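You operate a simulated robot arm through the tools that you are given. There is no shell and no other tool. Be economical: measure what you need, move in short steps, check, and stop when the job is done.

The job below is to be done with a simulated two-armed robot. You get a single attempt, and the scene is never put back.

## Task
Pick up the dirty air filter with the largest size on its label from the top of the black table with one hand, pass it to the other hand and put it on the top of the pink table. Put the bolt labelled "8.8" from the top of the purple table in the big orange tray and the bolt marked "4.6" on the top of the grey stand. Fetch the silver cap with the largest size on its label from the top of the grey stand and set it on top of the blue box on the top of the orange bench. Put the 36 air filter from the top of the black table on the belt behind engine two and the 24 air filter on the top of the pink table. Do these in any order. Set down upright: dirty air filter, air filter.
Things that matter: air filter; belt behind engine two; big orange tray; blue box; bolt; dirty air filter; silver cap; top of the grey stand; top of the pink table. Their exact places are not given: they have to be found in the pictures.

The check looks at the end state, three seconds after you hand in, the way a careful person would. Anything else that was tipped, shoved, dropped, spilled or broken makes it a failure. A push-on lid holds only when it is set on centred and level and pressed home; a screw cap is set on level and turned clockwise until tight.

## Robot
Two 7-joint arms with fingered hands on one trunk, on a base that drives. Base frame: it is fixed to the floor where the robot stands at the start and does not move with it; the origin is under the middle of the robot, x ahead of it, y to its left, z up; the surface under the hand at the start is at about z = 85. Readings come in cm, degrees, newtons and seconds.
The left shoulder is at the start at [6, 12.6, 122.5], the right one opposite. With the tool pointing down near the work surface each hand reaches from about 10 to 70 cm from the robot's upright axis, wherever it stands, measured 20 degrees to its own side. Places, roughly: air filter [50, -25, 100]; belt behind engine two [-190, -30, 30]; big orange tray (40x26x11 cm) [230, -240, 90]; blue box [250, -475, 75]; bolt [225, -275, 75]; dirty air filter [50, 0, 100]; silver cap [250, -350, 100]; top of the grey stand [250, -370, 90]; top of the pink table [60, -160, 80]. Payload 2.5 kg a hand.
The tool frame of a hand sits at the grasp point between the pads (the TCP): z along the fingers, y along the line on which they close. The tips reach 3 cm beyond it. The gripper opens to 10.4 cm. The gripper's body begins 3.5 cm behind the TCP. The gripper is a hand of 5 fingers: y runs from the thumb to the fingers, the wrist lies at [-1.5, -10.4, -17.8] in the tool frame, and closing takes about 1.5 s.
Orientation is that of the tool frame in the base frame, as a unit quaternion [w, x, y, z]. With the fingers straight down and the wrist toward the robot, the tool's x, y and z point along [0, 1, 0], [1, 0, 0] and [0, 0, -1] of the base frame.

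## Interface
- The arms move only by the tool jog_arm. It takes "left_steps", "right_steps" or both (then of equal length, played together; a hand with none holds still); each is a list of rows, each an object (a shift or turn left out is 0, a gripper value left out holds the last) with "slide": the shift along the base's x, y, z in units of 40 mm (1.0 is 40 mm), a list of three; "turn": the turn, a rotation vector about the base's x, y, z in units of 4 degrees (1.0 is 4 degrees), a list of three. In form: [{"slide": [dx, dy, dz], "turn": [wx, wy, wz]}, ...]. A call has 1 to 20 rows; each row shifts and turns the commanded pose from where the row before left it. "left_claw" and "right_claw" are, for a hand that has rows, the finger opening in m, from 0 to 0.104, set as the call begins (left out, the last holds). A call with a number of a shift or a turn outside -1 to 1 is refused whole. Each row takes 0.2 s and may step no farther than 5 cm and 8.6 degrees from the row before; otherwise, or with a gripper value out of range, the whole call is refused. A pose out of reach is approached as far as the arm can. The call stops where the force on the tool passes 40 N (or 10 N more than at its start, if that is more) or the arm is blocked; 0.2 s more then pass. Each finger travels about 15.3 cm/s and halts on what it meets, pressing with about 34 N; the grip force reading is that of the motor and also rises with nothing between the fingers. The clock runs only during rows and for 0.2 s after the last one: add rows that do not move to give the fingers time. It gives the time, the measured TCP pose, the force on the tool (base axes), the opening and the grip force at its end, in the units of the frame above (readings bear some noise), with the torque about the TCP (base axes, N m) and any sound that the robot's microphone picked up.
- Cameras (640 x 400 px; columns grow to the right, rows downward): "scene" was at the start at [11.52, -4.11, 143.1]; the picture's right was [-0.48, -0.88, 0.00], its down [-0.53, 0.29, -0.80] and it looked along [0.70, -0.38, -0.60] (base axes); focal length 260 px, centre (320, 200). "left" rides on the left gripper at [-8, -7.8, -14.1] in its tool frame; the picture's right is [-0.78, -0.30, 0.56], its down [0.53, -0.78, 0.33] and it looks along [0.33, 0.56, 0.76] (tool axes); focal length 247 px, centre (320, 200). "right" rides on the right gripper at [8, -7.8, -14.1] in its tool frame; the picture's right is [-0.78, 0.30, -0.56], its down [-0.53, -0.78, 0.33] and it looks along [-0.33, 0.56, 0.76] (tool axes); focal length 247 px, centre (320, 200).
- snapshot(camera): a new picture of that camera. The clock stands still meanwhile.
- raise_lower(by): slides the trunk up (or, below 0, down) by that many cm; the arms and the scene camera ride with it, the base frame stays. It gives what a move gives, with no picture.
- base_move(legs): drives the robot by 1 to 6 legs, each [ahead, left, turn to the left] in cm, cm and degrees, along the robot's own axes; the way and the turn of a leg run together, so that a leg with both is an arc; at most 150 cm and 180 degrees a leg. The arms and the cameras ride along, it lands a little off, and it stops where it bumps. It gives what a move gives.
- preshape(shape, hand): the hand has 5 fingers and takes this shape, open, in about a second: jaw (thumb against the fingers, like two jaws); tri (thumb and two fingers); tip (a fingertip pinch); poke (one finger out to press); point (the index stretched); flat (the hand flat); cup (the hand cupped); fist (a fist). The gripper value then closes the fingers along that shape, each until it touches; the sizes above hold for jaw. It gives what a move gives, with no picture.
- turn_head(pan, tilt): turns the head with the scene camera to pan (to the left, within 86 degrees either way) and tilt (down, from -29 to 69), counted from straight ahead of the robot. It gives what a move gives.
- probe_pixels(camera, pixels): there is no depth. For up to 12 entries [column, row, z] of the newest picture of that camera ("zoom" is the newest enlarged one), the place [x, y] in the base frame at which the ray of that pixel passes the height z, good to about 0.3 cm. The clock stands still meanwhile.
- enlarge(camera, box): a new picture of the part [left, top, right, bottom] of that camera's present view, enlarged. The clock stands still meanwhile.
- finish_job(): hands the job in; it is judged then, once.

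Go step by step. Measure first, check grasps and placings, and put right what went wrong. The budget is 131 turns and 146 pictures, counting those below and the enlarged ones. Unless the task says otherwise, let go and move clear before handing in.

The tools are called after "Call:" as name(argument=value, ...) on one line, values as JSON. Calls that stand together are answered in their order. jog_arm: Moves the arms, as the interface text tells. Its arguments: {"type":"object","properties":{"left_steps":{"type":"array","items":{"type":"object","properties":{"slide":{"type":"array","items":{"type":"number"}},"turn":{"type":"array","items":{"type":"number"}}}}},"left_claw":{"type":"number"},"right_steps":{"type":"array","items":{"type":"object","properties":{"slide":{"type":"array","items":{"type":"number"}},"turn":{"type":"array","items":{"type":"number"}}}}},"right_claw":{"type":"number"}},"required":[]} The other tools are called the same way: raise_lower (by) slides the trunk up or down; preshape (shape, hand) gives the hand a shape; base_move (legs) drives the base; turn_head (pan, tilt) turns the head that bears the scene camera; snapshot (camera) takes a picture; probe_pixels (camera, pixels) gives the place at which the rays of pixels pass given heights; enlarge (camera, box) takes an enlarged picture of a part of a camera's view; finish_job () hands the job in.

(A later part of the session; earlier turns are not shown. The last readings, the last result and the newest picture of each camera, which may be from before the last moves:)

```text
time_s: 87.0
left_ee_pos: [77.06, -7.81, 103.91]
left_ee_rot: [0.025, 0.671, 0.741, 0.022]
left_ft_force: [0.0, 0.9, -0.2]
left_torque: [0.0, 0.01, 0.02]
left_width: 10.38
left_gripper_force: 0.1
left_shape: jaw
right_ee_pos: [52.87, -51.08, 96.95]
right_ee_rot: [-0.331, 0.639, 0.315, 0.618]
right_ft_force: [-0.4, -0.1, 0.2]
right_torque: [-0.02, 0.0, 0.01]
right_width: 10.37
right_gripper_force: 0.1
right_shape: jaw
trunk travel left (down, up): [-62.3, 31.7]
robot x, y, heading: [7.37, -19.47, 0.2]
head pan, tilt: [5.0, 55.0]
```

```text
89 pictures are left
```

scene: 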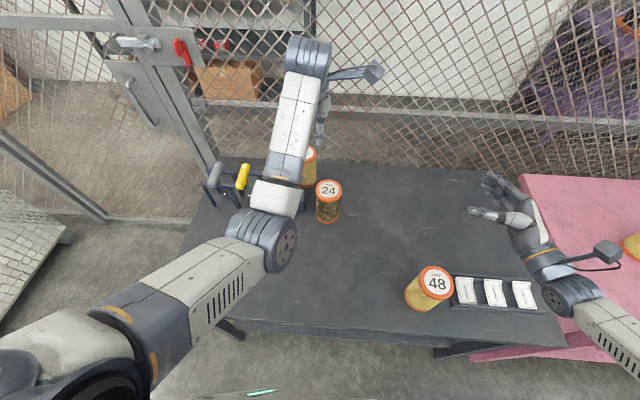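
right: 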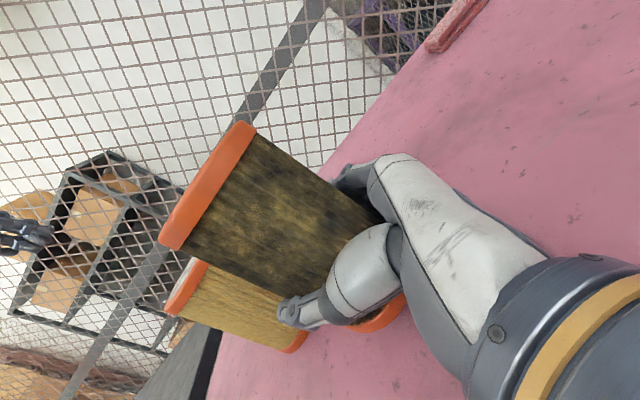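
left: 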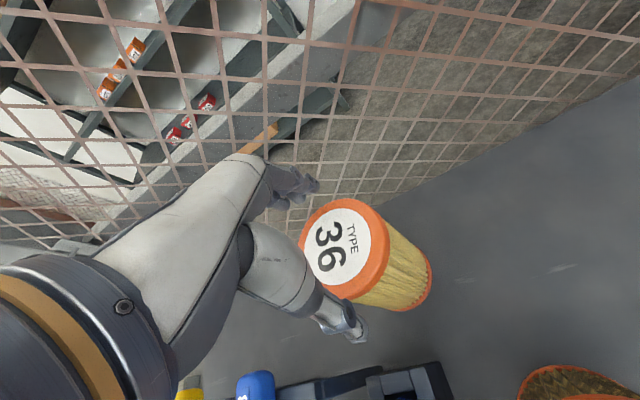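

The right hand has come down to z=97 near the 48 and the tray, so I'll raise it 8 cm first, and nudge the left 0.6 cm forward.

Call:
jog_arm(right_steps=[{"slide": [0, 0, 0.5]}, {"slide": [0, 0, 0.5]}, {"slide": [0, 0, 0.5]}, {"slide": [0.1, 0, 0.5]}], left_steps=[{"slide": [0.1, 0, 0], "turn": [0, -0.3, 0]}, {"slide": [0.1, 0, 0], "turn": [0, -0.2, 0]}, {}, {}])

Call:
raise_lower(by=-4.5)

Call:
snapshot(camera="left")

```text
time_s: 88.0
left_ee_pos: [78.0, -7.81, 103.82]
left_ee_rot: [0.038, 0.669, 0.741, 0.034]
left_ft_force: [1.0, -0.8, -0.1]
left_torque: [0.02, 0.02, 0.02]
left_width: 10.39
left_gripper_force: 0.2
left_shape: jaw
right_ee_pos: [53.04, -51.04, 105.25]
right_ee_rot: [-0.333, 0.639, 0.314, 0.618]
right_ft_force: [0.2, 0.6, 1.0]
right_torque: [-0.04, 0.0, 0.0]
right_width: 10.37
right_gripper_force: 0.0
right_shape: jaw
trunk travel left (down, up): [-62.3, 31.7]
robot x, y, heading: [7.38, -18.98, -0.1]
head pan, tilt: [5.0, 55.0]
```

```text
time_s: 88.9
left_ee_pos: [77.89, -7.75, 99.45]
left_ee_rot: [0.039, 0.669, 0.741, 0.034]
left_ft_force: [0.2, 0.7, 1.4]
left_torque: [-0.02, -0.03, 0.0]
left_width: 10.37
left_gripper_force: 0.0
left_shape: jaw
right_ee_pos: [53.24, -51.1, 100.84]
right_ee_rot: [-0.331, 0.64, 0.315, 0.618]
right_ft_force: [0.3, -0.4, 0.6]
right_torque: [0.0, 0.03, -0.04]
right_width: 10.39
right_gripper_force: 0.0
right_shape: jaw
trunk travel left (down, up): [-57.8, 36.2]
robot x, y, heading: [7.29, -19.45, -0.0]
head pan, tilt: [5.0, 55.0]
```

```text
88 pictures are left
```

left: 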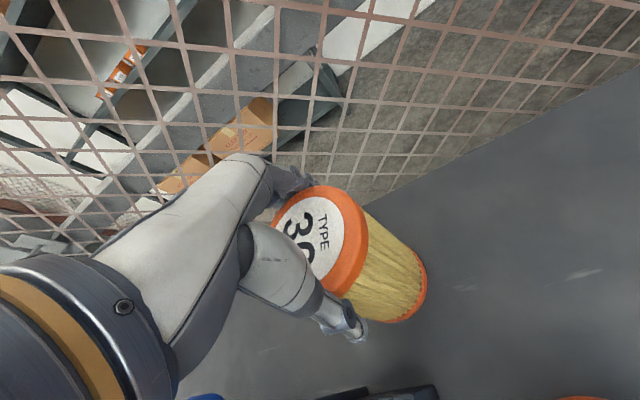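

Call:
jog_arm(left_steps=[{}, {}, {}, {}, {}, {}, {}], left_claw=0.06)

Call:
raise_lower(by=20)

Call:
snapshot(camera="left")

Call:
snapshot(camera="scene")

```text
time_s: 90.5
left_ee_pos: [77.95, -7.77, 99.39]
left_ee_rot: [0.037, 0.67, 0.741, 0.034]
left_ft_force: [-0.8, 1.0, 2.9]
left_torque: [-0.03, -0.03, 0.01]
left_width: 8.84
left_gripper_force: 34.3
left_shape: jaw
right_ee_pos: [53.19, -51.2, 100.66]
right_ee_rot: [-0.332, 0.639, 0.315, 0.618]
right_ft_force: [0.7, -0.7, -0.8]
right_torque: [0.03, 0.02, 0.02]
right_width: 10.36
right_gripper_force: 0.1
right_shape: jaw
trunk travel left (down, up): [-57.8, 36.2]
robot x, y, heading: [7.49, -19.3, -0.0]
head pan, tilt: [5.0, 55.0]
```

```text
time_s: 92.7
left_ee_pos: [78.03, -7.85, 119.2]
left_ee_rot: [0.037, 0.67, 0.741, 0.034]
left_ft_force: [-0.2, -0.7, -1.8]
left_torque: [0.01, -0.01, -0.02]
left_width: 8.87
left_gripper_force: 34.2
left_shape: jaw
right_ee_pos: [53.29, -51.14, 120.62]
right_ee_rot: [-0.332, 0.64, 0.314, 0.617]
right_ft_force: [-0.4, 0.7, 1.1]
right_torque: [0.0, 0.02, -0.01]
right_width: 10.35
right_gripper_force: 0.1
right_shape: jaw
trunk travel left (down, up): [-77.8, 16.2]
robot x, y, heading: [7.71, -19.22, -0.1]
head pan, tilt: [5.0, 55.0]
```

```text
87 pictures are left
```

left: 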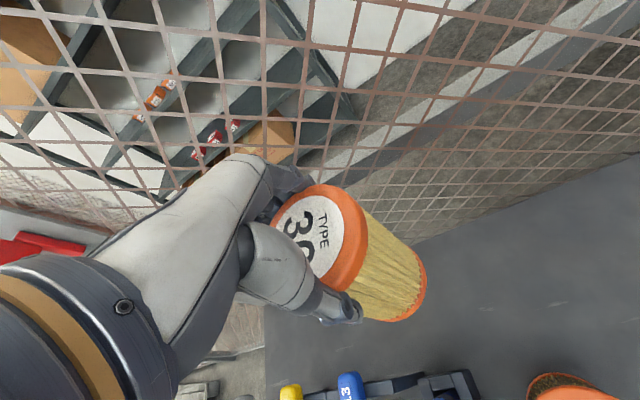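

```text
86 pictures are left
```

scene: 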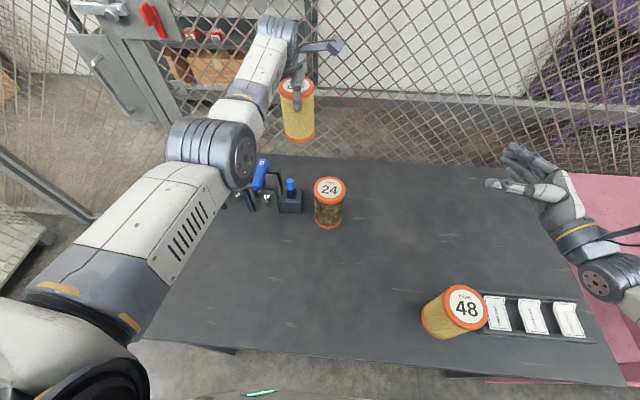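

Clean 36 is lifted securely (8.9 cm, 34 N). I'll pull the hand in slightly, back the base off 40 cm, and look around.

Call:
jog_arm(left_steps=[{"slide": [-0.5, 0, 0]}, {"slide": [-0.5, 0, 0]}, {"slide": [-0.5, 0, 0]}, {"slide": [-0.5, 0, 0]}, {}])

Call:
base_move(legs=[[-40, 0, 0]])

Call:
turn_head(pan=86, tilt=25)

Call:
snapshot(camera="scene")

Call:
turn_head(pan=-86, tilt=25)

Call:
snapshot(camera="scene")

```text
time_s: 93.9
left_ee_pos: [69.98, -8.12, 119.36]
left_ee_rot: [0.036, 0.671, 0.74, 0.034]
left_ft_force: [0.1, 0.2, -2.7]
left_torque: [0.02, -0.03, -0.02]
left_width: 8.84
left_gripper_force: 33.9
left_shape: jaw
right_ee_pos: [53.18, -51.15, 120.7]
right_ee_rot: [-0.332, 0.64, 0.314, 0.618]
right_ft_force: [-0.4, 0.0, 1.0]
right_torque: [-0.01, 0.01, -0.02]
right_width: 10.38
right_gripper_force: 0.0
right_shape: jaw
trunk travel left (down, up): [-77.8, 16.2]
robot x, y, heading: [7.3, -19.61, 0.3]
head pan, tilt: [5.0, 55.0]
```

```text
time_s: 96.4
left_ee_pos: [29.8, -8.25, 119.38]
left_ee_rot: [0.038, 0.672, 0.738, 0.034]
left_ft_force: [0.2, 0.1, -2.1]
left_torque: [0.0, -0.03, -0.04]
left_width: 8.84
left_gripper_force: 33.8
left_shape: jaw
right_ee_pos: [12.72, -51.32, 120.72]
right_ee_rot: [-0.33, 0.641, 0.312, 0.619]
right_ft_force: [-0.1, -0.6, 0.4]
right_torque: [0.0, 0.0, 0.0]
right_width: 10.38
right_gripper_force: 0.2
right_shape: jaw
trunk travel left (down, up): [-77.8, 16.2]
robot x, y, heading: [-32.45, -19.36, -0.6]
head pan, tilt: [5.0, 55.0]
```

```text
time_s: 97.9
left_ee_pos: [29.84, -8.27, 119.43]
left_ee_rot: [0.036, 0.672, 0.739, 0.034]
left_ft_force: [-0.2, -1.2, -1.8]
left_torque: [0.01, 0.01, 0.0]
left_width: 8.86
left_gripper_force: 34.1
left_shape: jaw
right_ee_pos: [12.78, -51.35, 120.71]
right_ee_rot: [-0.33, 0.641, 0.312, 0.619]
right_ft_force: [-0.2, 0.8, 0.3]
right_torque: [0.0, -0.02, -0.02]
right_width: 10.37
right_gripper_force: 0.1
right_shape: jaw
trunk travel left (down, up): [-77.8, 16.2]
robot x, y, heading: [-32.89, -19.41, -0.3]
head pan, tilt: [85.9, 25.0]
```

```text
85 pictures are left
```

scene: 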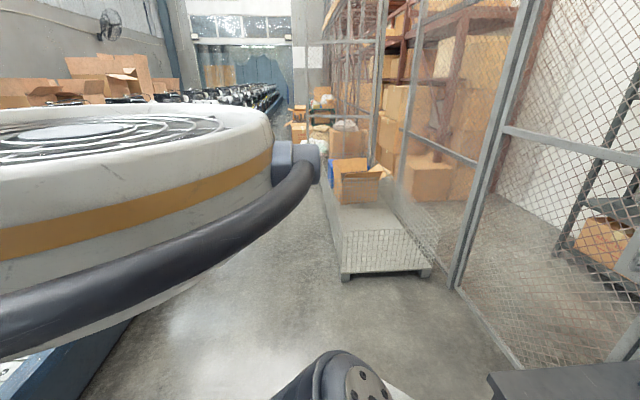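

```text
time_s: 100.5
left_ee_pos: [29.87, -8.18, 119.32]
left_ee_rot: [0.037, 0.673, 0.738, 0.035]
left_ft_force: [0.8, 0.1, -1.9]
left_torque: [-0.01, -0.01, 0.0]
left_width: 8.83
left_gripper_force: 34.1
left_shape: jaw
right_ee_pos: [12.84, -51.17, 120.71]
right_ee_rot: [-0.33, 0.64, 0.313, 0.619]
right_ft_force: [0.1, -0.5, -0.3]
right_torque: [-0.01, 0.02, 0.02]
right_width: 10.38
right_gripper_force: 0.0
right_shape: jaw
trunk travel left (down, up): [-77.8, 16.2]
robot x, y, heading: [-32.68, -18.94, -0.4]
head pan, tilt: [-85.9, 25.0]
```

```text
84 pictures are left
```

scene: 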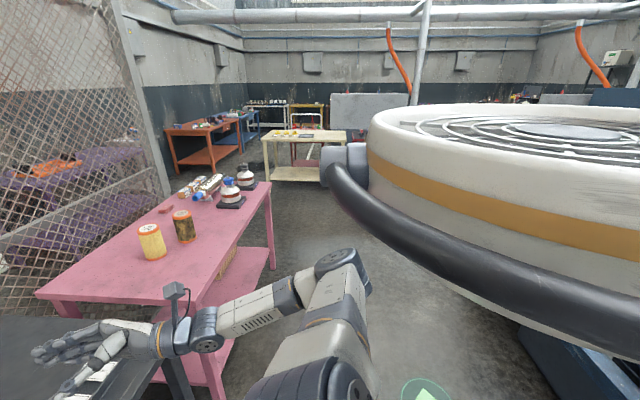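

A big drum-shaped engine stands behind the robot on a blue base. I'll probe where its extents may be before turning.

Call:
probe_pixels(camera="scene", pixels=[[520, 330, 30], [520, 330, 0], [545, 398, 30], [370, 150, 120], [330, 180, 110], [425, 390, 0], [400, 230, 100], [365, 120, 130]])

Call:
turn_head(pan=-86, tilt=60)

Call:
snapshot(camera="scene")

```text
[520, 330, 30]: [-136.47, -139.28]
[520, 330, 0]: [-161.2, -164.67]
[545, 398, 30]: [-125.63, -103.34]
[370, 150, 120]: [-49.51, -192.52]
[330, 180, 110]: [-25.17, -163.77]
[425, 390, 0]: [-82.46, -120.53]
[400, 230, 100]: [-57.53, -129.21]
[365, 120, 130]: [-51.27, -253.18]
```

```text
time_s: 101.5
left_ee_pos: [29.83, -8.4, 119.34]
left_ee_rot: [0.037, 0.672, 0.739, 0.034]
left_ft_force: [0.4, -0.1, -2.4]
left_torque: [0.0, 0.01, -0.02]
left_width: 8.84
left_gripper_force: 34.2
left_shape: jaw
right_ee_pos: [12.72, -51.3, 120.67]
right_ee_rot: [-0.329, 0.641, 0.311, 0.619]
right_ft_force: [-0.3, 0.0, -0.8]
right_torque: [0.02, 0.03, -0.02]
right_width: 10.37
right_gripper_force: 0.1
right_shape: jaw
trunk travel left (down, up): [-77.8, 16.2]
robot x, y, heading: [-32.69, -19.31, -0.5]
head pan, tilt: [-85.9, 60.0]
```

```text
83 pictures are left
```

scene: 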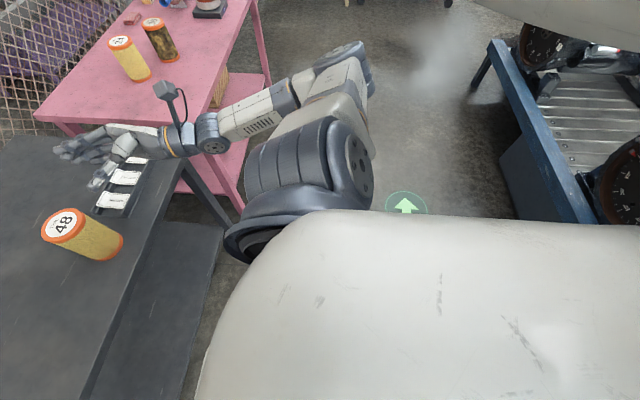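

It's clearer now: a blue roller conveyor with black engines lies behind. Probe its near edge.

Call:
probe_pixels(camera="scene", pixels=[[597, 222, 30], [495, 42, 30], [560, 82, 30], [610, 150, 30], [405, 203, 0], [550, 215, 0], [505, 180, 0]])

```text
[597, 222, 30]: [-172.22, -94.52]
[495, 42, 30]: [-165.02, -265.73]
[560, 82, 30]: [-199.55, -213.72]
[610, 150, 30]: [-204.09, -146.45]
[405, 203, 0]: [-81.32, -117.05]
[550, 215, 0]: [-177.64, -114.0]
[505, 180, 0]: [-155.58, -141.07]
```

The belt's near edge is at x≈-167, top z≈30. Back 38 cm more and turn around 180° in the free aisle.

Call:
base_move(legs=[[-38, 0, 0], [0, 0, 90], [0, 0, 90]])

Call:
turn_head(pan=0, tilt=30)

Call:
snapshot(camera="scene")

```text
time_s: 111.7
left_ee_pos: [-132.84, -32.38, 119.34]
left_ee_rot: [0.035, 0.75, -0.66, -0.037]
left_ft_force: [-0.3, -0.2, -1.9]
left_torque: [-0.01, 0.0, -0.04]
left_width: 8.8
left_gripper_force: 33.9
left_shape: jaw
right_ee_pos: [-117.51, 11.13, 120.65]
right_ee_rot: [-0.613, -0.323, 0.635, -0.341]
right_ft_force: [0.1, 0.1, -0.5]
right_torque: [-0.02, 0.03, 0.03]
right_width: 10.38
right_gripper_force: 0.0
right_shape: jaw
trunk travel left (down, up): [-77.8, 16.2]
robot x, y, heading: [-70.54, -19.42, -178.4]
head pan, tilt: [-85.9, 60.0]
```

```text
time_s: 113.3
left_ee_pos: [-132.82, -32.4, 119.37]
left_ee_rot: [0.034, 0.749, -0.66, -0.037]
left_ft_force: [0.2, -0.1, -3.2]
left_torque: [0.0, 0.0, 0.0]
left_width: 8.81
left_gripper_force: 34.0
left_shape: jaw
right_ee_pos: [-117.43, 11.2, 120.71]
right_ee_rot: [-0.613, -0.323, 0.635, -0.341]
right_ft_force: [-0.2, 0.1, 0.4]
right_torque: [0.0, 0.01, 0.02]
right_width: 10.35
right_gripper_force: 0.1
right_shape: jaw
trunk travel left (down, up): [-77.8, 16.2]
robot x, y, heading: [-70.68, -19.21, -178.5]
head pan, tilt: [0.0, 30.0]
```

```text
82 pictures are left
```

scene: 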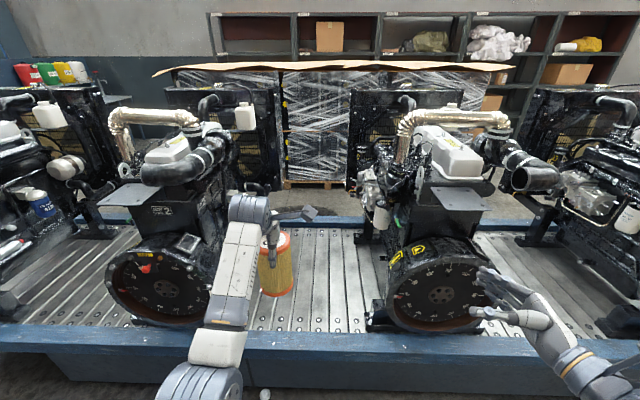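

Call:
enlarge(camera="scene", box=[100, 180, 300, 330])

Call:
enlarge(camera="scene", box=[340, 100, 540, 350])

Call:
probe_pixels(camera="scene", pixels=[[260, 330, 30], [360, 330, 30], [300, 225, 30], [250, 240, 30], [290, 355, 30], [225, 300, 30], [365, 320, 30], [300, 290, 30]])

```text
2.67 times, centred on (200, 255) of scene
```

zoom: 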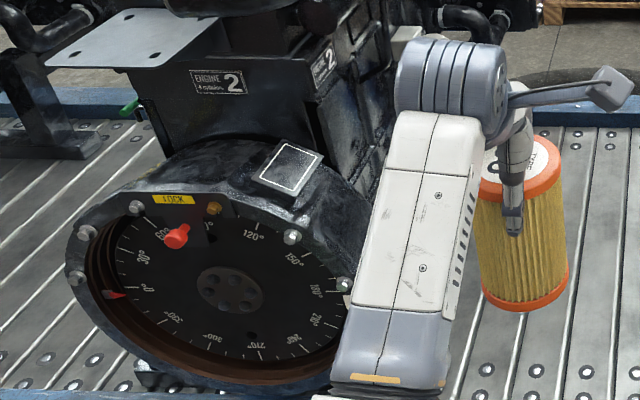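

```text
1.60 times, centred on (440, 225) of scene
```

zoom: 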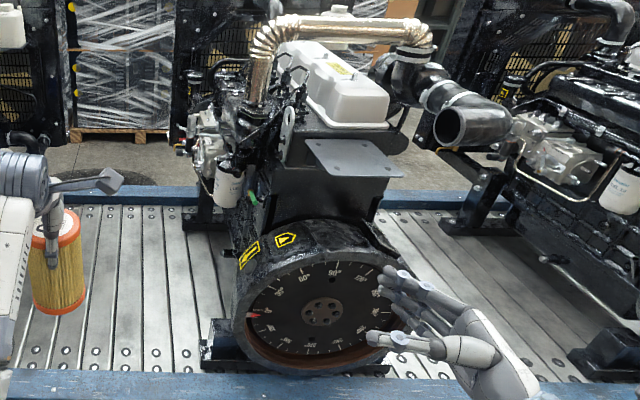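

```text
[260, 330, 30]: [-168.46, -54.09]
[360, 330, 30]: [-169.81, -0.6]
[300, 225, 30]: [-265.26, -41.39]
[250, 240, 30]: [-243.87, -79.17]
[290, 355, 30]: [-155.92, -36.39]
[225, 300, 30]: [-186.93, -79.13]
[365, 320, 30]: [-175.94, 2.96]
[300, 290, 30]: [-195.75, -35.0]
```

Engine 2 (plate at (220,82) in the zoom) is the left one; the free belt at about (-190,-32) is the spot. I'll first tuck the right hand back and outward so it won't meet the other engine.

Call:
jog_arm(right_steps=[{"slide": [0.4, 0.62, 0]}, {"slide": [0.6, 0.62, 0]}, {"slide": [0.8, 0.62, 0]}, {"slide": [0.8, 0.62, 0]}, {"slide": [0.8, 0.62, 0]}, {"slide": [0.9, 0.62, 0]}, {"slide": [0.9, 0.62, 0]}, {"slide": [0.9, 0.62, 0]}, {}])

Call:
snapshot(camera="scene")

```text
time_s: 115.3
left_ee_pos: [-132.84, -32.4, 119.41]
left_ee_rot: [0.034, 0.749, -0.66, -0.036]
left_ft_force: [0.4, -0.5, -2.8]
left_torque: [-0.01, -0.01, 0.0]
left_width: 8.81
left_gripper_force: 34.3
left_shape: jaw
right_ee_pos: [-92.83, 31.18, 120.77]
right_ee_rot: [-0.613, -0.324, 0.635, -0.341]
right_ft_force: [0.2, -0.4, 0.7]
right_torque: [-0.03, -0.01, 0.02]
right_width: 10.38
right_gripper_force: 0.0
right_shape: jaw
trunk travel left (down, up): [-77.8, 16.2]
robot x, y, heading: [-70.56, -18.95, -178.4]
head pan, tilt: [0.0, 30.0]
```

```text
79 pictures are left
```

scene: 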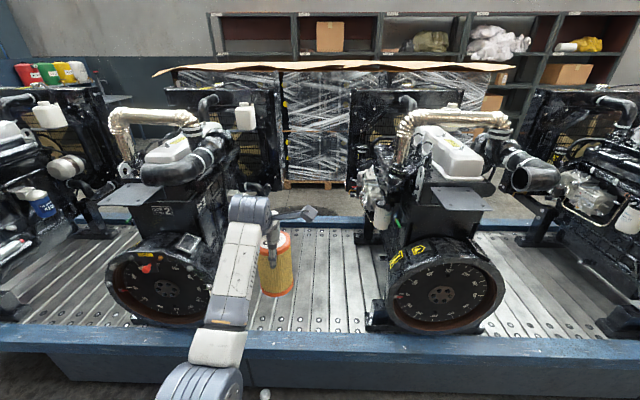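

Call:
base_move(legs=[[55, 0, -1.5]])

Call:
raise_lower(by=-45)

Call:
turn_head(pan=0, tilt=45)

Call:
snapshot(camera="scene")

```text
time_s: 118.4
left_ee_pos: [-186.96, -31.67, 119.33]
left_ee_rot: [0.034, 0.742, -0.669, -0.036]
left_ft_force: [-0.7, 0.8, -1.4]
left_torque: [0.01, 0.02, 0.0]
left_width: 8.83
left_gripper_force: 33.4
left_shape: jaw
right_ee_pos: [-145.54, 30.71, 120.7]
right_ee_rot: [-0.616, -0.316, 0.64, -0.332]
right_ft_force: [0.3, 0.5, 0.2]
right_torque: [0.02, -0.02, -0.01]
right_width: 10.38
right_gripper_force: 0.0
right_shape: jaw
trunk travel left (down, up): [-77.8, 16.2]
robot x, y, heading: [-124.56, -19.77, -179.7]
head pan, tilt: [0.0, 30.0]
```

```text
refused: -45 is not a number from -40 to 40
```

```text
time_s: 119.2
left_ee_pos: [-186.91, -31.83, 119.36]
left_ee_rot: [0.034, 0.742, -0.668, -0.037]
left_ft_force: [-0.5, 1.2, -2.6]
left_torque: [0.01, 0.01, 0.02]
left_width: 8.78
left_gripper_force: 34.3
left_shape: jaw
right_ee_pos: [-145.48, 30.72, 120.7]
right_ee_rot: [-0.617, -0.316, 0.64, -0.332]
right_ft_force: [0.0, 1.0, -0.8]
right_torque: [0.03, 0.03, 0.01]
right_width: 10.37
right_gripper_force: 0.1
right_shape: jaw
trunk travel left (down, up): [-77.8, 16.2]
robot x, y, heading: [-124.38, -20.07, -179.5]
head pan, tilt: [0.0, 45.0]
```

```text
78 pictures are left
```

scene: 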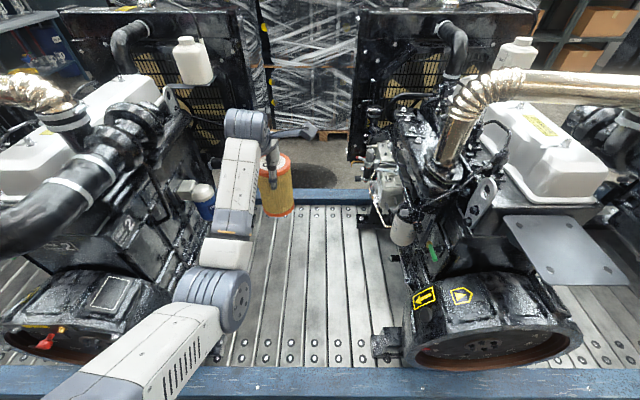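

Check lateral clearance of the left elbow against engine 2 before lowering.

Call:
probe_pixels(camera="scene", pixels=[[175, 290, 55], [175, 320, 40], [215, 195, 60], [215, 195, 80], [240, 300, 110], [205, 300, 105], [140, 350, 110], [370, 345, 35], [390, 215, 60], [405, 330, 50]])

Call:
turn_head(pan=25, tilt=60)

Call:
snapshot(camera="scene")

```text
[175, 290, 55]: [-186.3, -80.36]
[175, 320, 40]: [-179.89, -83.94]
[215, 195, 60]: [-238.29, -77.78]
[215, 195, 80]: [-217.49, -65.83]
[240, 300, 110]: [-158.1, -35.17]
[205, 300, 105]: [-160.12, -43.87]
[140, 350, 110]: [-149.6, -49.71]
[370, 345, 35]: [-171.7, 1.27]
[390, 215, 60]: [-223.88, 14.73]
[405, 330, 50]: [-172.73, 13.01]
```

```text
time_s: 120.0
left_ee_pos: [-186.86, -31.83, 119.18]
left_ee_rot: [0.034, 0.742, -0.669, -0.037]
left_ft_force: [0.3, 0.6, -3.0]
left_torque: [-0.02, -0.01, -0.03]
left_width: 8.82
left_gripper_force: 33.7
left_shape: jaw
right_ee_pos: [-145.55, 30.8, 120.79]
right_ee_rot: [-0.617, -0.315, 0.639, -0.333]
right_ft_force: [0.7, 0.6, 0.4]
right_torque: [0.0, 0.02, 0.03]
right_width: 10.38
right_gripper_force: 0.1
right_shape: jaw
trunk travel left (down, up): [-77.8, 16.2]
robot x, y, heading: [-124.68, -19.72, -179.7]
head pan, tilt: [25.0, 60.0]
```

```text
77 pictures are left
```

scene: 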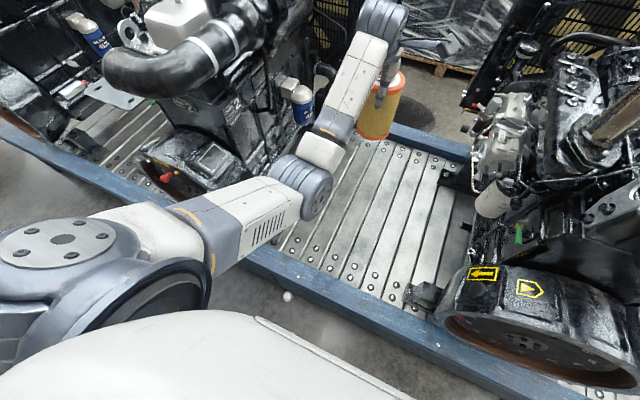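

Clearance is ample (elbow y≈-47 vs gear edge y≈-80). Lower the trunk in two steps.

Call:
raise_lower(by=-40)

Call:
snapshot(camera="scene")

Call:
snapshot(camera="left")

```text
time_s: 123.9
left_ee_pos: [-186.89, -31.74, 79.36]
left_ee_rot: [0.034, 0.742, -0.668, -0.036]
left_ft_force: [0.9, 0.5, -2.5]
left_torque: [0.03, 0.0, 0.02]
left_width: 8.83
left_gripper_force: 34.2
left_shape: jaw
right_ee_pos: [-145.49, 30.69, 80.77]
right_ee_rot: [-0.617, -0.316, 0.639, -0.333]
right_ft_force: [0.1, -0.2, 0.3]
right_torque: [0.0, -0.02, 0.02]
right_width: 10.35
right_gripper_force: 0.1
right_shape: jaw
trunk travel left (down, up): [-37.8, 56.2]
robot x, y, heading: [-124.56, -20.12, -179.9]
head pan, tilt: [25.0, 60.0]
```

```text
76 pictures are left
```

scene: 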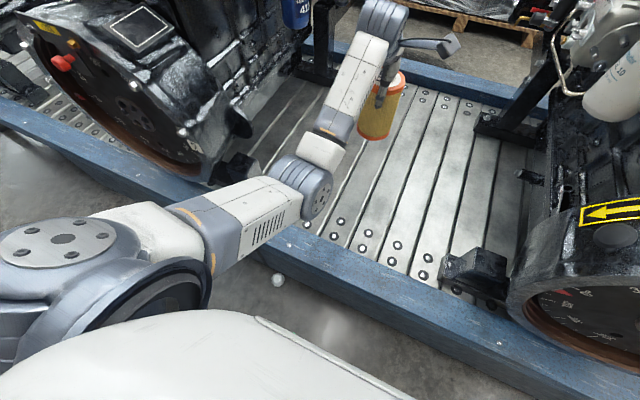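

```text
75 pictures are left
```

left: 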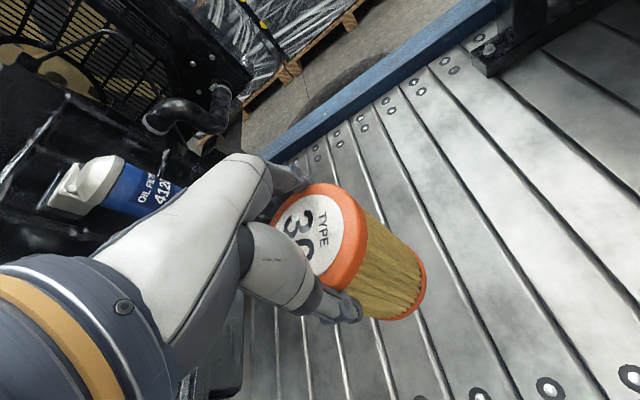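

The belt is still well below. Lower the trunk 20 more, then finish with the arm so the elbow stays above the rail.

Call:
raise_lower(by=-20)

Call:
jog_arm(left_steps=[{"slide": [0, 0, -0.4]}, {"slide": [0, 0, -0.5]}, {"slide": [0, 0, -0.5]}, {"slide": [0, 0, -0.5]}, {"slide": [0, 0, -0.5]}, {}])

Call:
snapshot(camera="scene")

Call:
snapshot(camera="left")

```text
time_s: 126.0
left_ee_pos: [-187.01, -31.81, 59.26]
left_ee_rot: [0.034, 0.742, -0.668, -0.037]
left_ft_force: [-0.4, 0.4, -1.7]
left_torque: [-0.02, 0.04, 0.01]
left_width: 8.81
left_gripper_force: 33.8
left_shape: jaw
right_ee_pos: [-145.51, 30.74, 60.65]
right_ee_rot: [-0.617, -0.315, 0.639, -0.333]
right_ft_force: [0.4, -0.5, -0.1]
right_torque: [0.0, 0.0, 0.03]
right_width: 10.38
right_gripper_force: 0.0
right_shape: jaw
trunk travel left (down, up): [-17.8, 76.2]
robot x, y, heading: [-124.35, -20.2, -179.9]
head pan, tilt: [25.0, 60.0]
```

```text
time_s: 127.4
left_ee_pos: [-186.91, -31.67, 49.72]
left_ee_rot: [0.035, 0.742, -0.669, -0.037]
left_ft_force: [-1.1, 0.5, -2.9]
left_torque: [-0.01, 0.02, -0.03]
left_width: 8.8
left_gripper_force: 34.4
left_shape: jaw
right_ee_pos: [-145.4, 30.86, 60.75]
right_ee_rot: [-0.617, -0.315, 0.64, -0.333]
right_ft_force: [-0.2, 0.3, 0.1]
right_torque: [-0.01, 0.0, 0.01]
right_width: 10.36
right_gripper_force: 0.1
right_shape: jaw
trunk travel left (down, up): [-17.8, 76.2]
robot x, y, heading: [-124.12, -20.35, -179.5]
head pan, tilt: [25.0, 60.0]
```

```text
74 pictures are left
```

scene: 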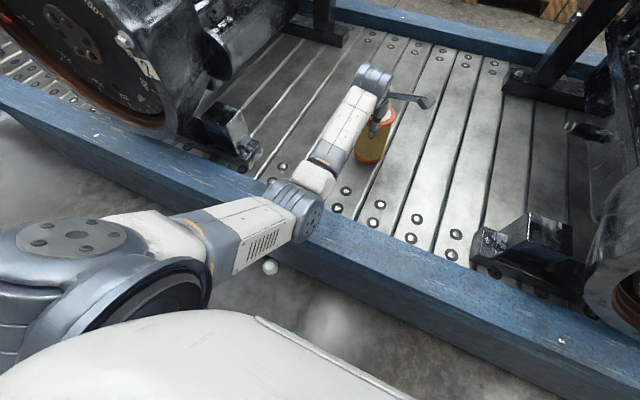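

```text
73 pictures are left
```

left: 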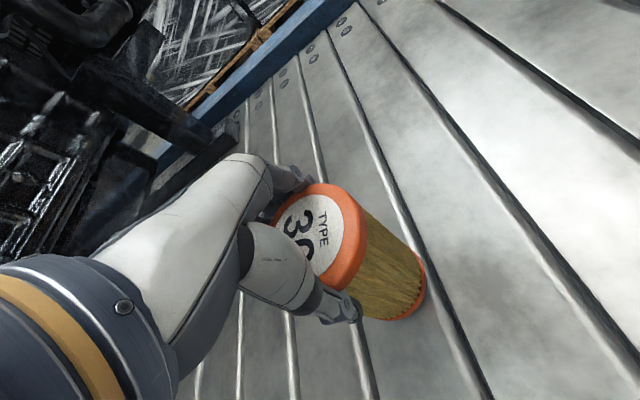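

Call:
jog_arm(left_steps=[{"slide": [0, 0, -0.2]}, {"slide": [0, 0, -0.2]}, {"slide": [0, 0, -0.2]}, {"slide": [0, 0, -0.2]}, {"slide": [0, 0, -0.1]}, {}])

```text
time_s: 128.4
left_ee_pos: [-187.61, -31.5, 48.42]
left_ee_rot: [0.044, 0.741, -0.668, -0.051]
left_ft_force: [1.9, 0.4, 14.4]
left_torque: [0.13, -0.87, -0.02]
left_width: 8.74
left_gripper_force: 34.2
left_shape: jaw
right_ee_pos: [-145.44, 30.69, 60.78]
right_ee_rot: [-0.617, -0.317, 0.638, -0.334]
right_ft_force: [0.8, -1.0, 0.7]
right_torque: [-0.02, -0.01, -0.04]
right_width: 10.38
right_gripper_force: 0.0
right_shape: jaw
trunk travel left (down, up): [-17.8, 76.2]
robot x, y, heading: [-124.29, -20.28, -179.7]
head pan, tilt: [25.0, 60.0]
stopped in row 4 (left hand): the force on the tool passed its limit at 45 N (the readings are from after the stop); the commanded pose is now the measured one
```

Touched down at TCP z≈48.4 (belt at z≈34). Relieve and restore the tilt the filter was gripped with.

Call:
jog_arm(left_steps=[{"slide": [0, 0, 0.1], "turn": [0, -0.5, 0]}, {}, {}])

Call:
snapshot(camera="left")

```text
time_s: 129.2
left_ee_pos: [-187.43, -31.64, 48.43]
left_ee_rot: [0.031, 0.742, -0.669, -0.037]
left_ft_force: [-2.7, 0.4, 9.6]
left_torque: [-0.12, 0.97, -0.05]
left_width: 8.77
left_gripper_force: 34.2
left_shape: jaw
right_ee_pos: [-145.48, 30.79, 60.79]
right_ee_rot: [-0.618, -0.315, 0.639, -0.333]
right_ft_force: [0.7, -1.3, 0.4]
right_torque: [-0.01, 0.0, 0.02]
right_width: 10.39
right_gripper_force: 0.0
right_shape: jaw
trunk travel left (down, up): [-17.8, 76.2]
robot x, y, heading: [-124.63, -20.19, -179.8]
head pan, tilt: [25.0, 60.0]
```

```text
72 pictures are left
```

left: 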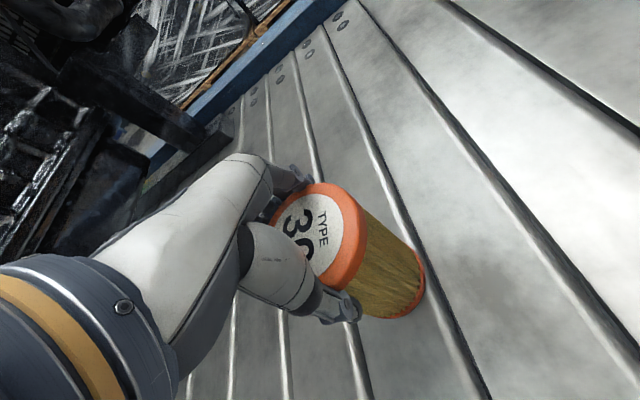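

The torque flipped sign, so the filter is flat about halfway; turn back half and release.

Call:
jog_arm(left_steps=[{"slide": [0, 0, 0.08], "turn": [0, 0.25, 0]}, {}, {}])

Call:
jog_arm(left_steps=[{}, {}, {}, {}, {}, {"slide": [0, 0, 0.3]}, {"slide": [0, 0, 0.5]}, {"slide": [0, 0, 0.6]}], left_claw=0.104)

Call:
snapshot(camera="left")

Call:
snapshot(camera="scene")

```text
time_s: 130.0
left_ee_pos: [-187.45, -31.63, 48.46]
left_ee_rot: [0.034, 0.742, -0.668, -0.039]
left_ft_force: [0.8, 0.1, 2.1]
left_torque: [-0.05, 0.33, 0.01]
left_width: 8.79
left_gripper_force: 34.1
left_shape: jaw
right_ee_pos: [-145.51, 30.77, 60.7]
right_ee_rot: [-0.618, -0.316, 0.639, -0.333]
right_ft_force: [-0.4, -0.6, -0.4]
right_torque: [0.0, 0.04, 0.01]
right_width: 10.37
right_gripper_force: 0.1
right_shape: jaw
trunk travel left (down, up): [-17.8, 76.2]
robot x, y, heading: [-124.4, -20.17, -179.7]
head pan, tilt: [25.0, 60.0]
```

```text
time_s: 131.8
left_ee_pos: [-187.4, -31.5, 54.32]
left_ee_rot: [0.034, 0.742, -0.669, -0.041]
left_ft_force: [0.9, -0.2, -1.0]
left_torque: [0.01, -0.01, 0.02]
left_width: 10.38
left_gripper_force: 0.1
left_shape: jaw
right_ee_pos: [-145.47, 30.8, 60.75]
right_ee_rot: [-0.618, -0.316, 0.639, -0.332]
right_ft_force: [-0.1, 0.3, -0.3]
right_torque: [0.0, 0.0, -0.04]
right_width: 10.37
right_gripper_force: 0.1
right_shape: jaw
trunk travel left (down, up): [-17.8, 76.2]
robot x, y, heading: [-124.0, -19.85, -179.6]
head pan, tilt: [25.0, 60.0]
```

```text
71 pictures are left
```

left: 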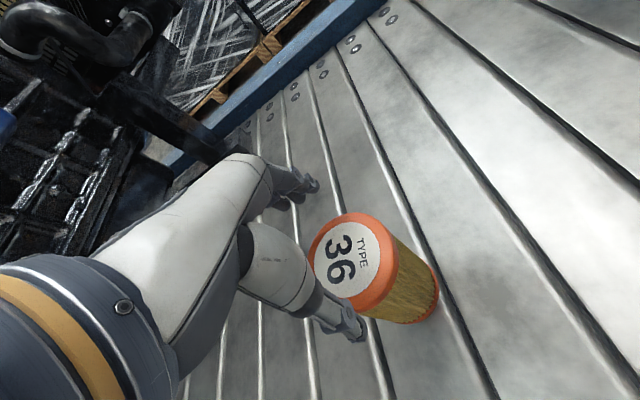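

```text
70 pictures are left
```

scene: 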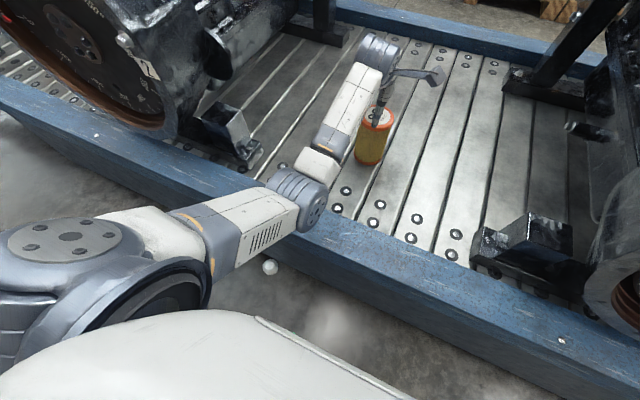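

The 36 stands upright on the belt behind engine two. Raise the trunk, back off, turn around and drive along the aisle toward the purple-table area.

Call:
raise_lower(by=40)

Call:
base_move(legs=[[-55, 0, 0], [0, 0, 90], [0, 0, 90], [0, -140, 0], [0, -110, 0]])

Call:
turn_head(pan=-10, tilt=20)

Call:
snapshot(camera="scene")

```text
time_s: 135.7
left_ee_pos: [-187.33, -31.55, 94.28]
left_ee_rot: [0.035, 0.742, -0.668, -0.039]
left_ft_force: [-1.0, 0.3, 0.3]
left_torque: [-0.01, 0.0, -0.03]
left_width: 10.39
left_gripper_force: 0.1
left_shape: jaw
right_ee_pos: [-145.58, 30.81, 100.7]
right_ee_rot: [-0.618, -0.316, 0.639, -0.333]
right_ft_force: [1.0, 0.3, 0.4]
right_torque: [0.03, -0.03, 0.01]
right_width: 10.36
right_gripper_force: 0.1
right_shape: jaw
trunk travel left (down, up): [-57.8, 36.2]
robot x, y, heading: [-124.28, -19.93, -179.7]
head pan, tilt: [25.0, 60.0]
```

```text
time_s: 158.0
left_ee_pos: [-11.44, -258.55, 94.16]
left_ee_rot: [0.042, 0.676, 0.735, 0.035]
left_ft_force: [0.6, 0.7, 0.0]
left_torque: [-0.01, 0.01, -0.02]
left_width: 10.39
left_gripper_force: 0.0
left_shape: jaw
right_ee_pos: [-54.75, -320.13, 100.83]
right_ee_rot: [-0.327, 0.642, 0.31, 0.62]
right_ft_force: [-0.1, -0.2, 0.4]
right_torque: [0.01, -0.01, -0.02]
right_width: 10.38
right_gripper_force: 0.0
right_shape: jaw
trunk travel left (down, up): [-57.8, 36.2]
robot x, y, heading: [-75.39, -268.58, -0.9]
head pan, tilt: [25.0, 60.0]
```

```text
time_s: 159.1
left_ee_pos: [-11.59, -258.61, 94.3]
left_ee_rot: [0.04, 0.676, 0.735, 0.035]
left_ft_force: [-0.6, 0.3, -0.2]
left_torque: [0.01, -0.03, -0.05]
left_width: 10.33
left_gripper_force: 0.0
left_shape: jaw
right_ee_pos: [-54.65, -320.04, 100.78]
right_ee_rot: [-0.327, 0.642, 0.309, 0.621]
right_ft_force: [-1.0, 1.1, -0.4]
right_torque: [0.0, 0.01, 0.04]
right_width: 10.37
right_gripper_force: 0.0
right_shape: jaw
trunk travel left (down, up): [-57.8, 36.2]
robot x, y, heading: [-74.79, -269.11, -0.9]
head pan, tilt: [-10.0, 20.0]
```

```text
69 pictures are left
```

scene: 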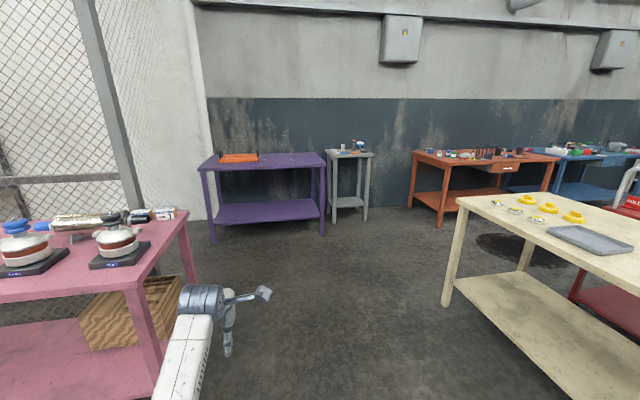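

Purple table, grey stand and orange bench are ahead; a beige table on the right. Probe floor positions to plan the drive.

Call:
probe_pixels(camera="scene", pixels=[[213, 243, 0], [322, 235, 0], [333, 222, 0], [367, 220, 0], [440, 226, 0], [447, 305, 0], [457, 202, 85], [190, 285, 0], [187, 212, 85], [413, 207, 0], [545, 192, 0]])

```text
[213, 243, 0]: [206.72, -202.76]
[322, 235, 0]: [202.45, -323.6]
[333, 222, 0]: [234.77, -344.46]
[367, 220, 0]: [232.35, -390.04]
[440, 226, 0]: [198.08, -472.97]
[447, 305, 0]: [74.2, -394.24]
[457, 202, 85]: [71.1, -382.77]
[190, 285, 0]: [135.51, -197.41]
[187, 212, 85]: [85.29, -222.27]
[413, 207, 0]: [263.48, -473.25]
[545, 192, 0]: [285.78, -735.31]
```

Purple table front is x≈203; stand front x≈233; bench front x≈198. Raise the trunk and drive forward to x≈160 facing the purple table.

Call:
raise_lower(by=30)

Call:
base_move(legs=[[140, 0, 0.9], [97, -6, 0]])

Call:
turn_head(pan=0, tilt=45)

Call:
snapshot(camera="scene")

```text
time_s: 162.1
left_ee_pos: [-11.57, -258.49, 124.18]
left_ee_rot: [0.041, 0.676, 0.735, 0.034]
left_ft_force: [0.4, -0.1, 0.5]
left_torque: [-0.01, 0.03, 0.02]
left_width: 10.39
left_gripper_force: 0.1
left_shape: jaw
right_ee_pos: [-54.69, -319.99, 130.79]
right_ee_rot: [-0.327, 0.642, 0.309, 0.621]
right_ft_force: [-0.5, -0.7, 0.7]
right_torque: [-0.02, 0.0, 0.0]
right_width: 10.37
right_gripper_force: 0.2
right_shape: jaw
trunk travel left (down, up): [-87.8, 6.2]
robot x, y, heading: [-74.95, -268.89, -0.7]
head pan, tilt: [-10.0, 20.0]
```

```text
time_s: 173.8
left_ee_pos: [226.33, -262.86, 124.25]
left_ee_rot: [0.041, 0.667, 0.743, 0.035]
left_ft_force: [0.6, 0.3, -0.4]
left_torque: [-0.03, -0.02, -0.06]
left_width: 10.39
left_gripper_force: 0.0
left_shape: jaw
right_ee_pos: [184.88, -325.56, 130.77]
right_ee_rot: [-0.336, 0.638, 0.317, 0.616]
right_ft_force: [0.1, 0.8, 0.4]
right_torque: [-0.05, 0.03, 0.03]
right_width: 10.39
right_gripper_force: 0.1
right_shape: jaw
trunk travel left (down, up): [-87.8, 6.2]
robot x, y, heading: [163.69, -274.9, 0.5]
head pan, tilt: [-10.0, 20.0]
```

```text
time_s: 174.7
left_ee_pos: [226.33, -262.98, 124.33]
left_ee_rot: [0.041, 0.666, 0.744, 0.035]
left_ft_force: [0.3, 0.6, 0.3]
left_torque: [0.04, -0.02, 0.01]
left_width: 10.4
left_gripper_force: 0.0
left_shape: jaw
right_ee_pos: [184.79, -325.51, 130.77]
right_ee_rot: [-0.335, 0.639, 0.318, 0.616]
right_ft_force: [-0.6, 0.0, 0.1]
right_torque: [-0.04, 0.01, 0.02]
right_width: 10.38
right_gripper_force: 0.1
right_shape: jaw
trunk travel left (down, up): [-87.8, 6.2]
robot x, y, heading: [163.21, -274.77, 0.5]
head pan, tilt: [0.0, 45.0]
```

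```text
68 pictures are left
```

scene: 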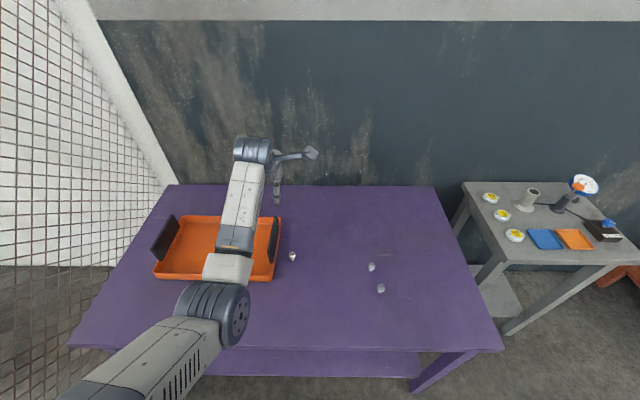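

Three bolts are visible at (292,256), (371,267), (381,288), and three labelled caps on the grey stand. Enlarge both.

Call:
enlarge(camera="scene", box=[350, 250, 400, 300])

Call:
enlarge(camera="scene", box=[270, 240, 310, 270])

Call:
enlarge(camera="scene", box=[460, 170, 640, 270])

Call:
probe_pixels(camera="scene", pixels=[[292, 256, 85], [371, 267, 85], [381, 288, 85], [169, 185, 85], [434, 186, 85], [502, 350, 85], [155, 278, 85], [275, 278, 85], [282, 218, 90], [514, 236, 85]])

```text
8.00 times, centred on (375, 275) of scene
```

zoom: 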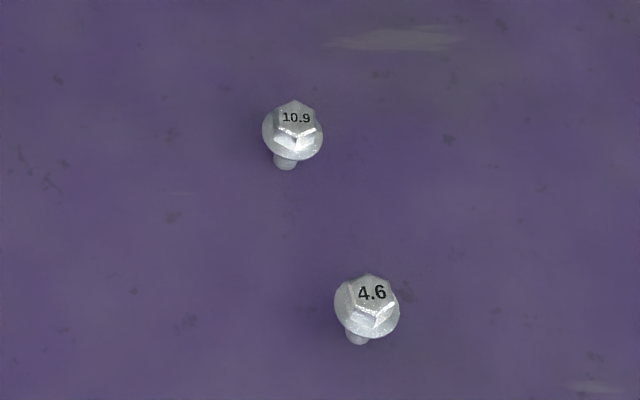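

```text
13.33 times, centred on (290, 255) of scene
```

zoom: 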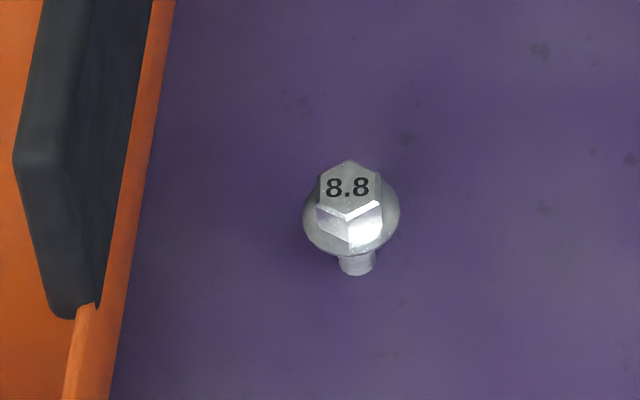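

```text
3.56 times, centred on (550, 220) of scene
```

zoom: 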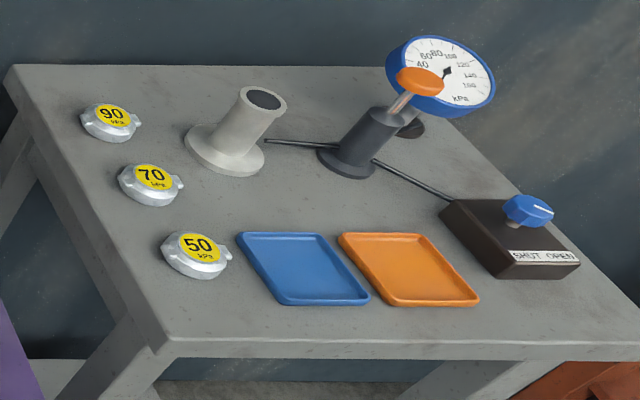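

```text
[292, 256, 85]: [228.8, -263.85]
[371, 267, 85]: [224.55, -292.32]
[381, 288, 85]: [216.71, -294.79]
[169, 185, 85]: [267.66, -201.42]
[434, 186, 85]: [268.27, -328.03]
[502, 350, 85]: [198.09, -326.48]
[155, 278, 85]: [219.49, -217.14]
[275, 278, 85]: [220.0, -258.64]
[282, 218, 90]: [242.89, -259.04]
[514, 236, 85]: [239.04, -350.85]
```

Bolts read 8.8 at (228.8,-263.9), 10.9, and 4.6 at (216.7,-294.8); caps read 90, 70, 50, so the 90 is wanted. I'll reposition the base 25 cm left and 5 forward, and bring the right hand into a mostly-down pose.

Call:
base_move(legs=[[5, 25, 0]])

Call:
jog_arm(right_steps=[{"slide": [0.3, 0.1, 0], "turn": [0, 0, 1]}, {"slide": [0.3, 0.1, 0], "turn": [0, 0, 1]}, {"slide": [0.3, 0.2, 0], "turn": [0, 0, 1]}, {"slide": [0.3, 0.2, 0], "turn": [0, 0, 1]}, {"slide": [0.3, 0.2, 0], "turn": [0, 0, 1]}, {"slide": [0.3, 0.2, 0], "turn": [0, 0, 1]}, {"slide": [0.3, 0.2, 0], "turn": [0, 0, 1]}, {"slide": [0.3, 0.2, 0], "turn": [0, 0, 1]}, {"slide": [0.3, 0.2, 0], "turn": [0, 0, 1]}, {"slide": [0.4, 0.3, 0], "turn": [-1, 0, 0]}, {"slide": [0.4, 0.3, 0], "turn": [-1, 0, 0]}, {"slide": [0.4, 0.3, 0], "turn": [-1, 0, 0]}, {"slide": [0.4, 0.3, -0.2], "turn": [-1, 0, 0]}, {"slide": [0.4, 0.3, -0.2], "turn": [-1, 0, 0]}, {"slide": [0.4, 0.3, -0.2], "turn": [-1, 0, 0]}, {"slide": [0.4, 0.4, -0.2], "turn": [-1, 0, 0]}, {"slide": [0.3, 0.4, -0.2], "turn": [-1, 0, 0]}, {"slide": [0.3, 0.4, -0.2], "turn": [-1, 0, 0]}, {"slide": [0.3, 0.4, -0.2], "turn": [-1, 0, 0]}, {"slide": [0.3, 0.4, -0.2], "turn": [-1, 0, 0]}])

```text
time_s: 176.5
left_ee_pos: [230.93, -237.63, 124.17]
left_ee_rot: [0.04, 0.665, 0.745, 0.034]
left_ft_force: [-0.4, 0.7, -0.4]
left_torque: [0.0, 0.0, -0.01]
left_width: 10.39
left_gripper_force: 0.2
left_shape: jaw
right_ee_pos: [189.58, -300.33, 130.84]
right_ee_rot: [-0.336, 0.637, 0.319, 0.616]
right_ft_force: [-0.1, -0.4, 0.1]
right_torque: [0.01, 0.0, -0.02]
right_width: 10.37
right_gripper_force: 0.0
right_shape: jaw
trunk travel left (down, up): [-87.8, 6.2]
robot x, y, heading: [168.06, -249.83, 0.6]
head pan, tilt: [0.0, 45.0]
```

```text
time_s: 180.7
left_ee_pos: [230.83, -237.54, 124.29]
left_ee_rot: [0.041, 0.665, 0.745, 0.035]
left_ft_force: [0.9, 0.8, -0.1]
left_torque: [-0.02, -0.01, -0.02]
left_width: 10.38
left_gripper_force: 0.1
left_shape: jaw
right_ee_pos: [216.21, -278.69, 124.5]
right_ee_rot: [-0.282, 0.662, 0.644, 0.26]
right_ft_force: [-0.2, 0.2, -0.3]
right_torque: [0.0, -0.02, 0.01]
right_width: 10.37
right_gripper_force: 0.1
right_shape: jaw
trunk travel left (down, up): [-87.8, 6.2]
robot x, y, heading: [168.02, -249.85, 0.8]
head pan, tilt: [0.0, 45.0]
```

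Call:
jog_arm(right_steps=[{"slide": [0.45, 0.3, -0.6], "turn": [-0.9, 0, 0]}, {"slide": [0.45, 0.3, -0.6], "turn": [-0.9, 0, 0]}, {"slide": [0.45, 0.3, -0.6], "turn": [-0.9, 0, 0]}, {"slide": [0.45, 0.3, -0.6], "turn": [-0.9, 0, 0]}, {"slide": [0.45, 0.3, -0.6], "turn": [-0.9, 0, 0]}, {"slide": [0.45, 0.3, -0.6], "turn": [-0.9, 0, 0]}, {}], right_claw=0.05)

Call:
snapshot(camera="right")

Call:
snapshot(camera="scene")

```text
time_s: 182.3
left_ee_pos: [230.87, -237.62, 124.32]
left_ee_rot: [0.04, 0.665, 0.745, 0.036]
left_ft_force: [0.0, -0.8, 0.7]
left_torque: [0.02, -0.04, -0.01]
left_width: 10.41
left_gripper_force: 0.0
left_shape: jaw
right_ee_pos: [226.95, -271.68, 110.26]
right_ee_rot: [-0.154, 0.703, 0.681, 0.134]
right_ft_force: [-0.1, 0.9, 0.0]
right_torque: [-0.02, 0.01, 0.03]
right_width: 5.05
right_gripper_force: 0.1
right_shape: jaw
trunk travel left (down, up): [-87.8, 6.2]
robot x, y, heading: [167.88, -249.78, 1.0]
head pan, tilt: [0.0, 45.0]
```

```text
64 pictures are left
```

right: 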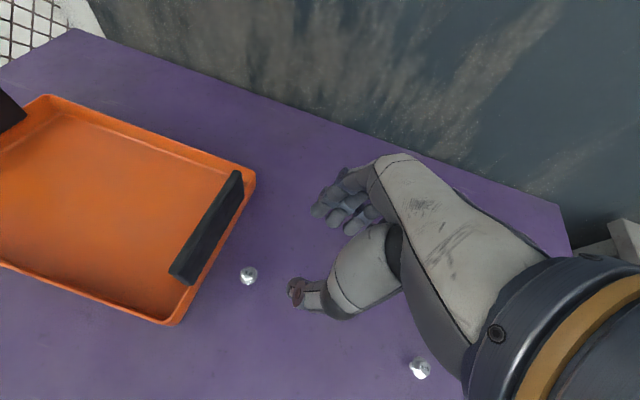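

```text
63 pictures are left
```

scene: 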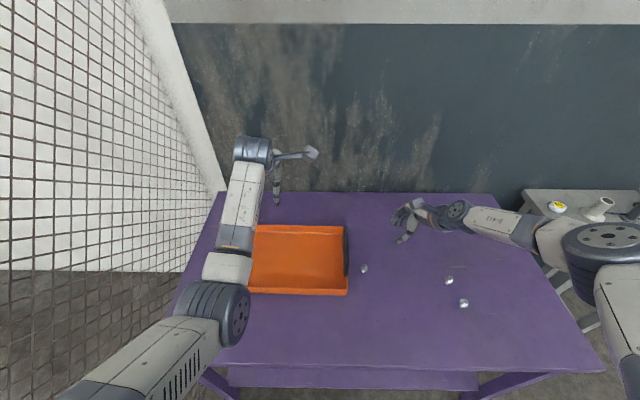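

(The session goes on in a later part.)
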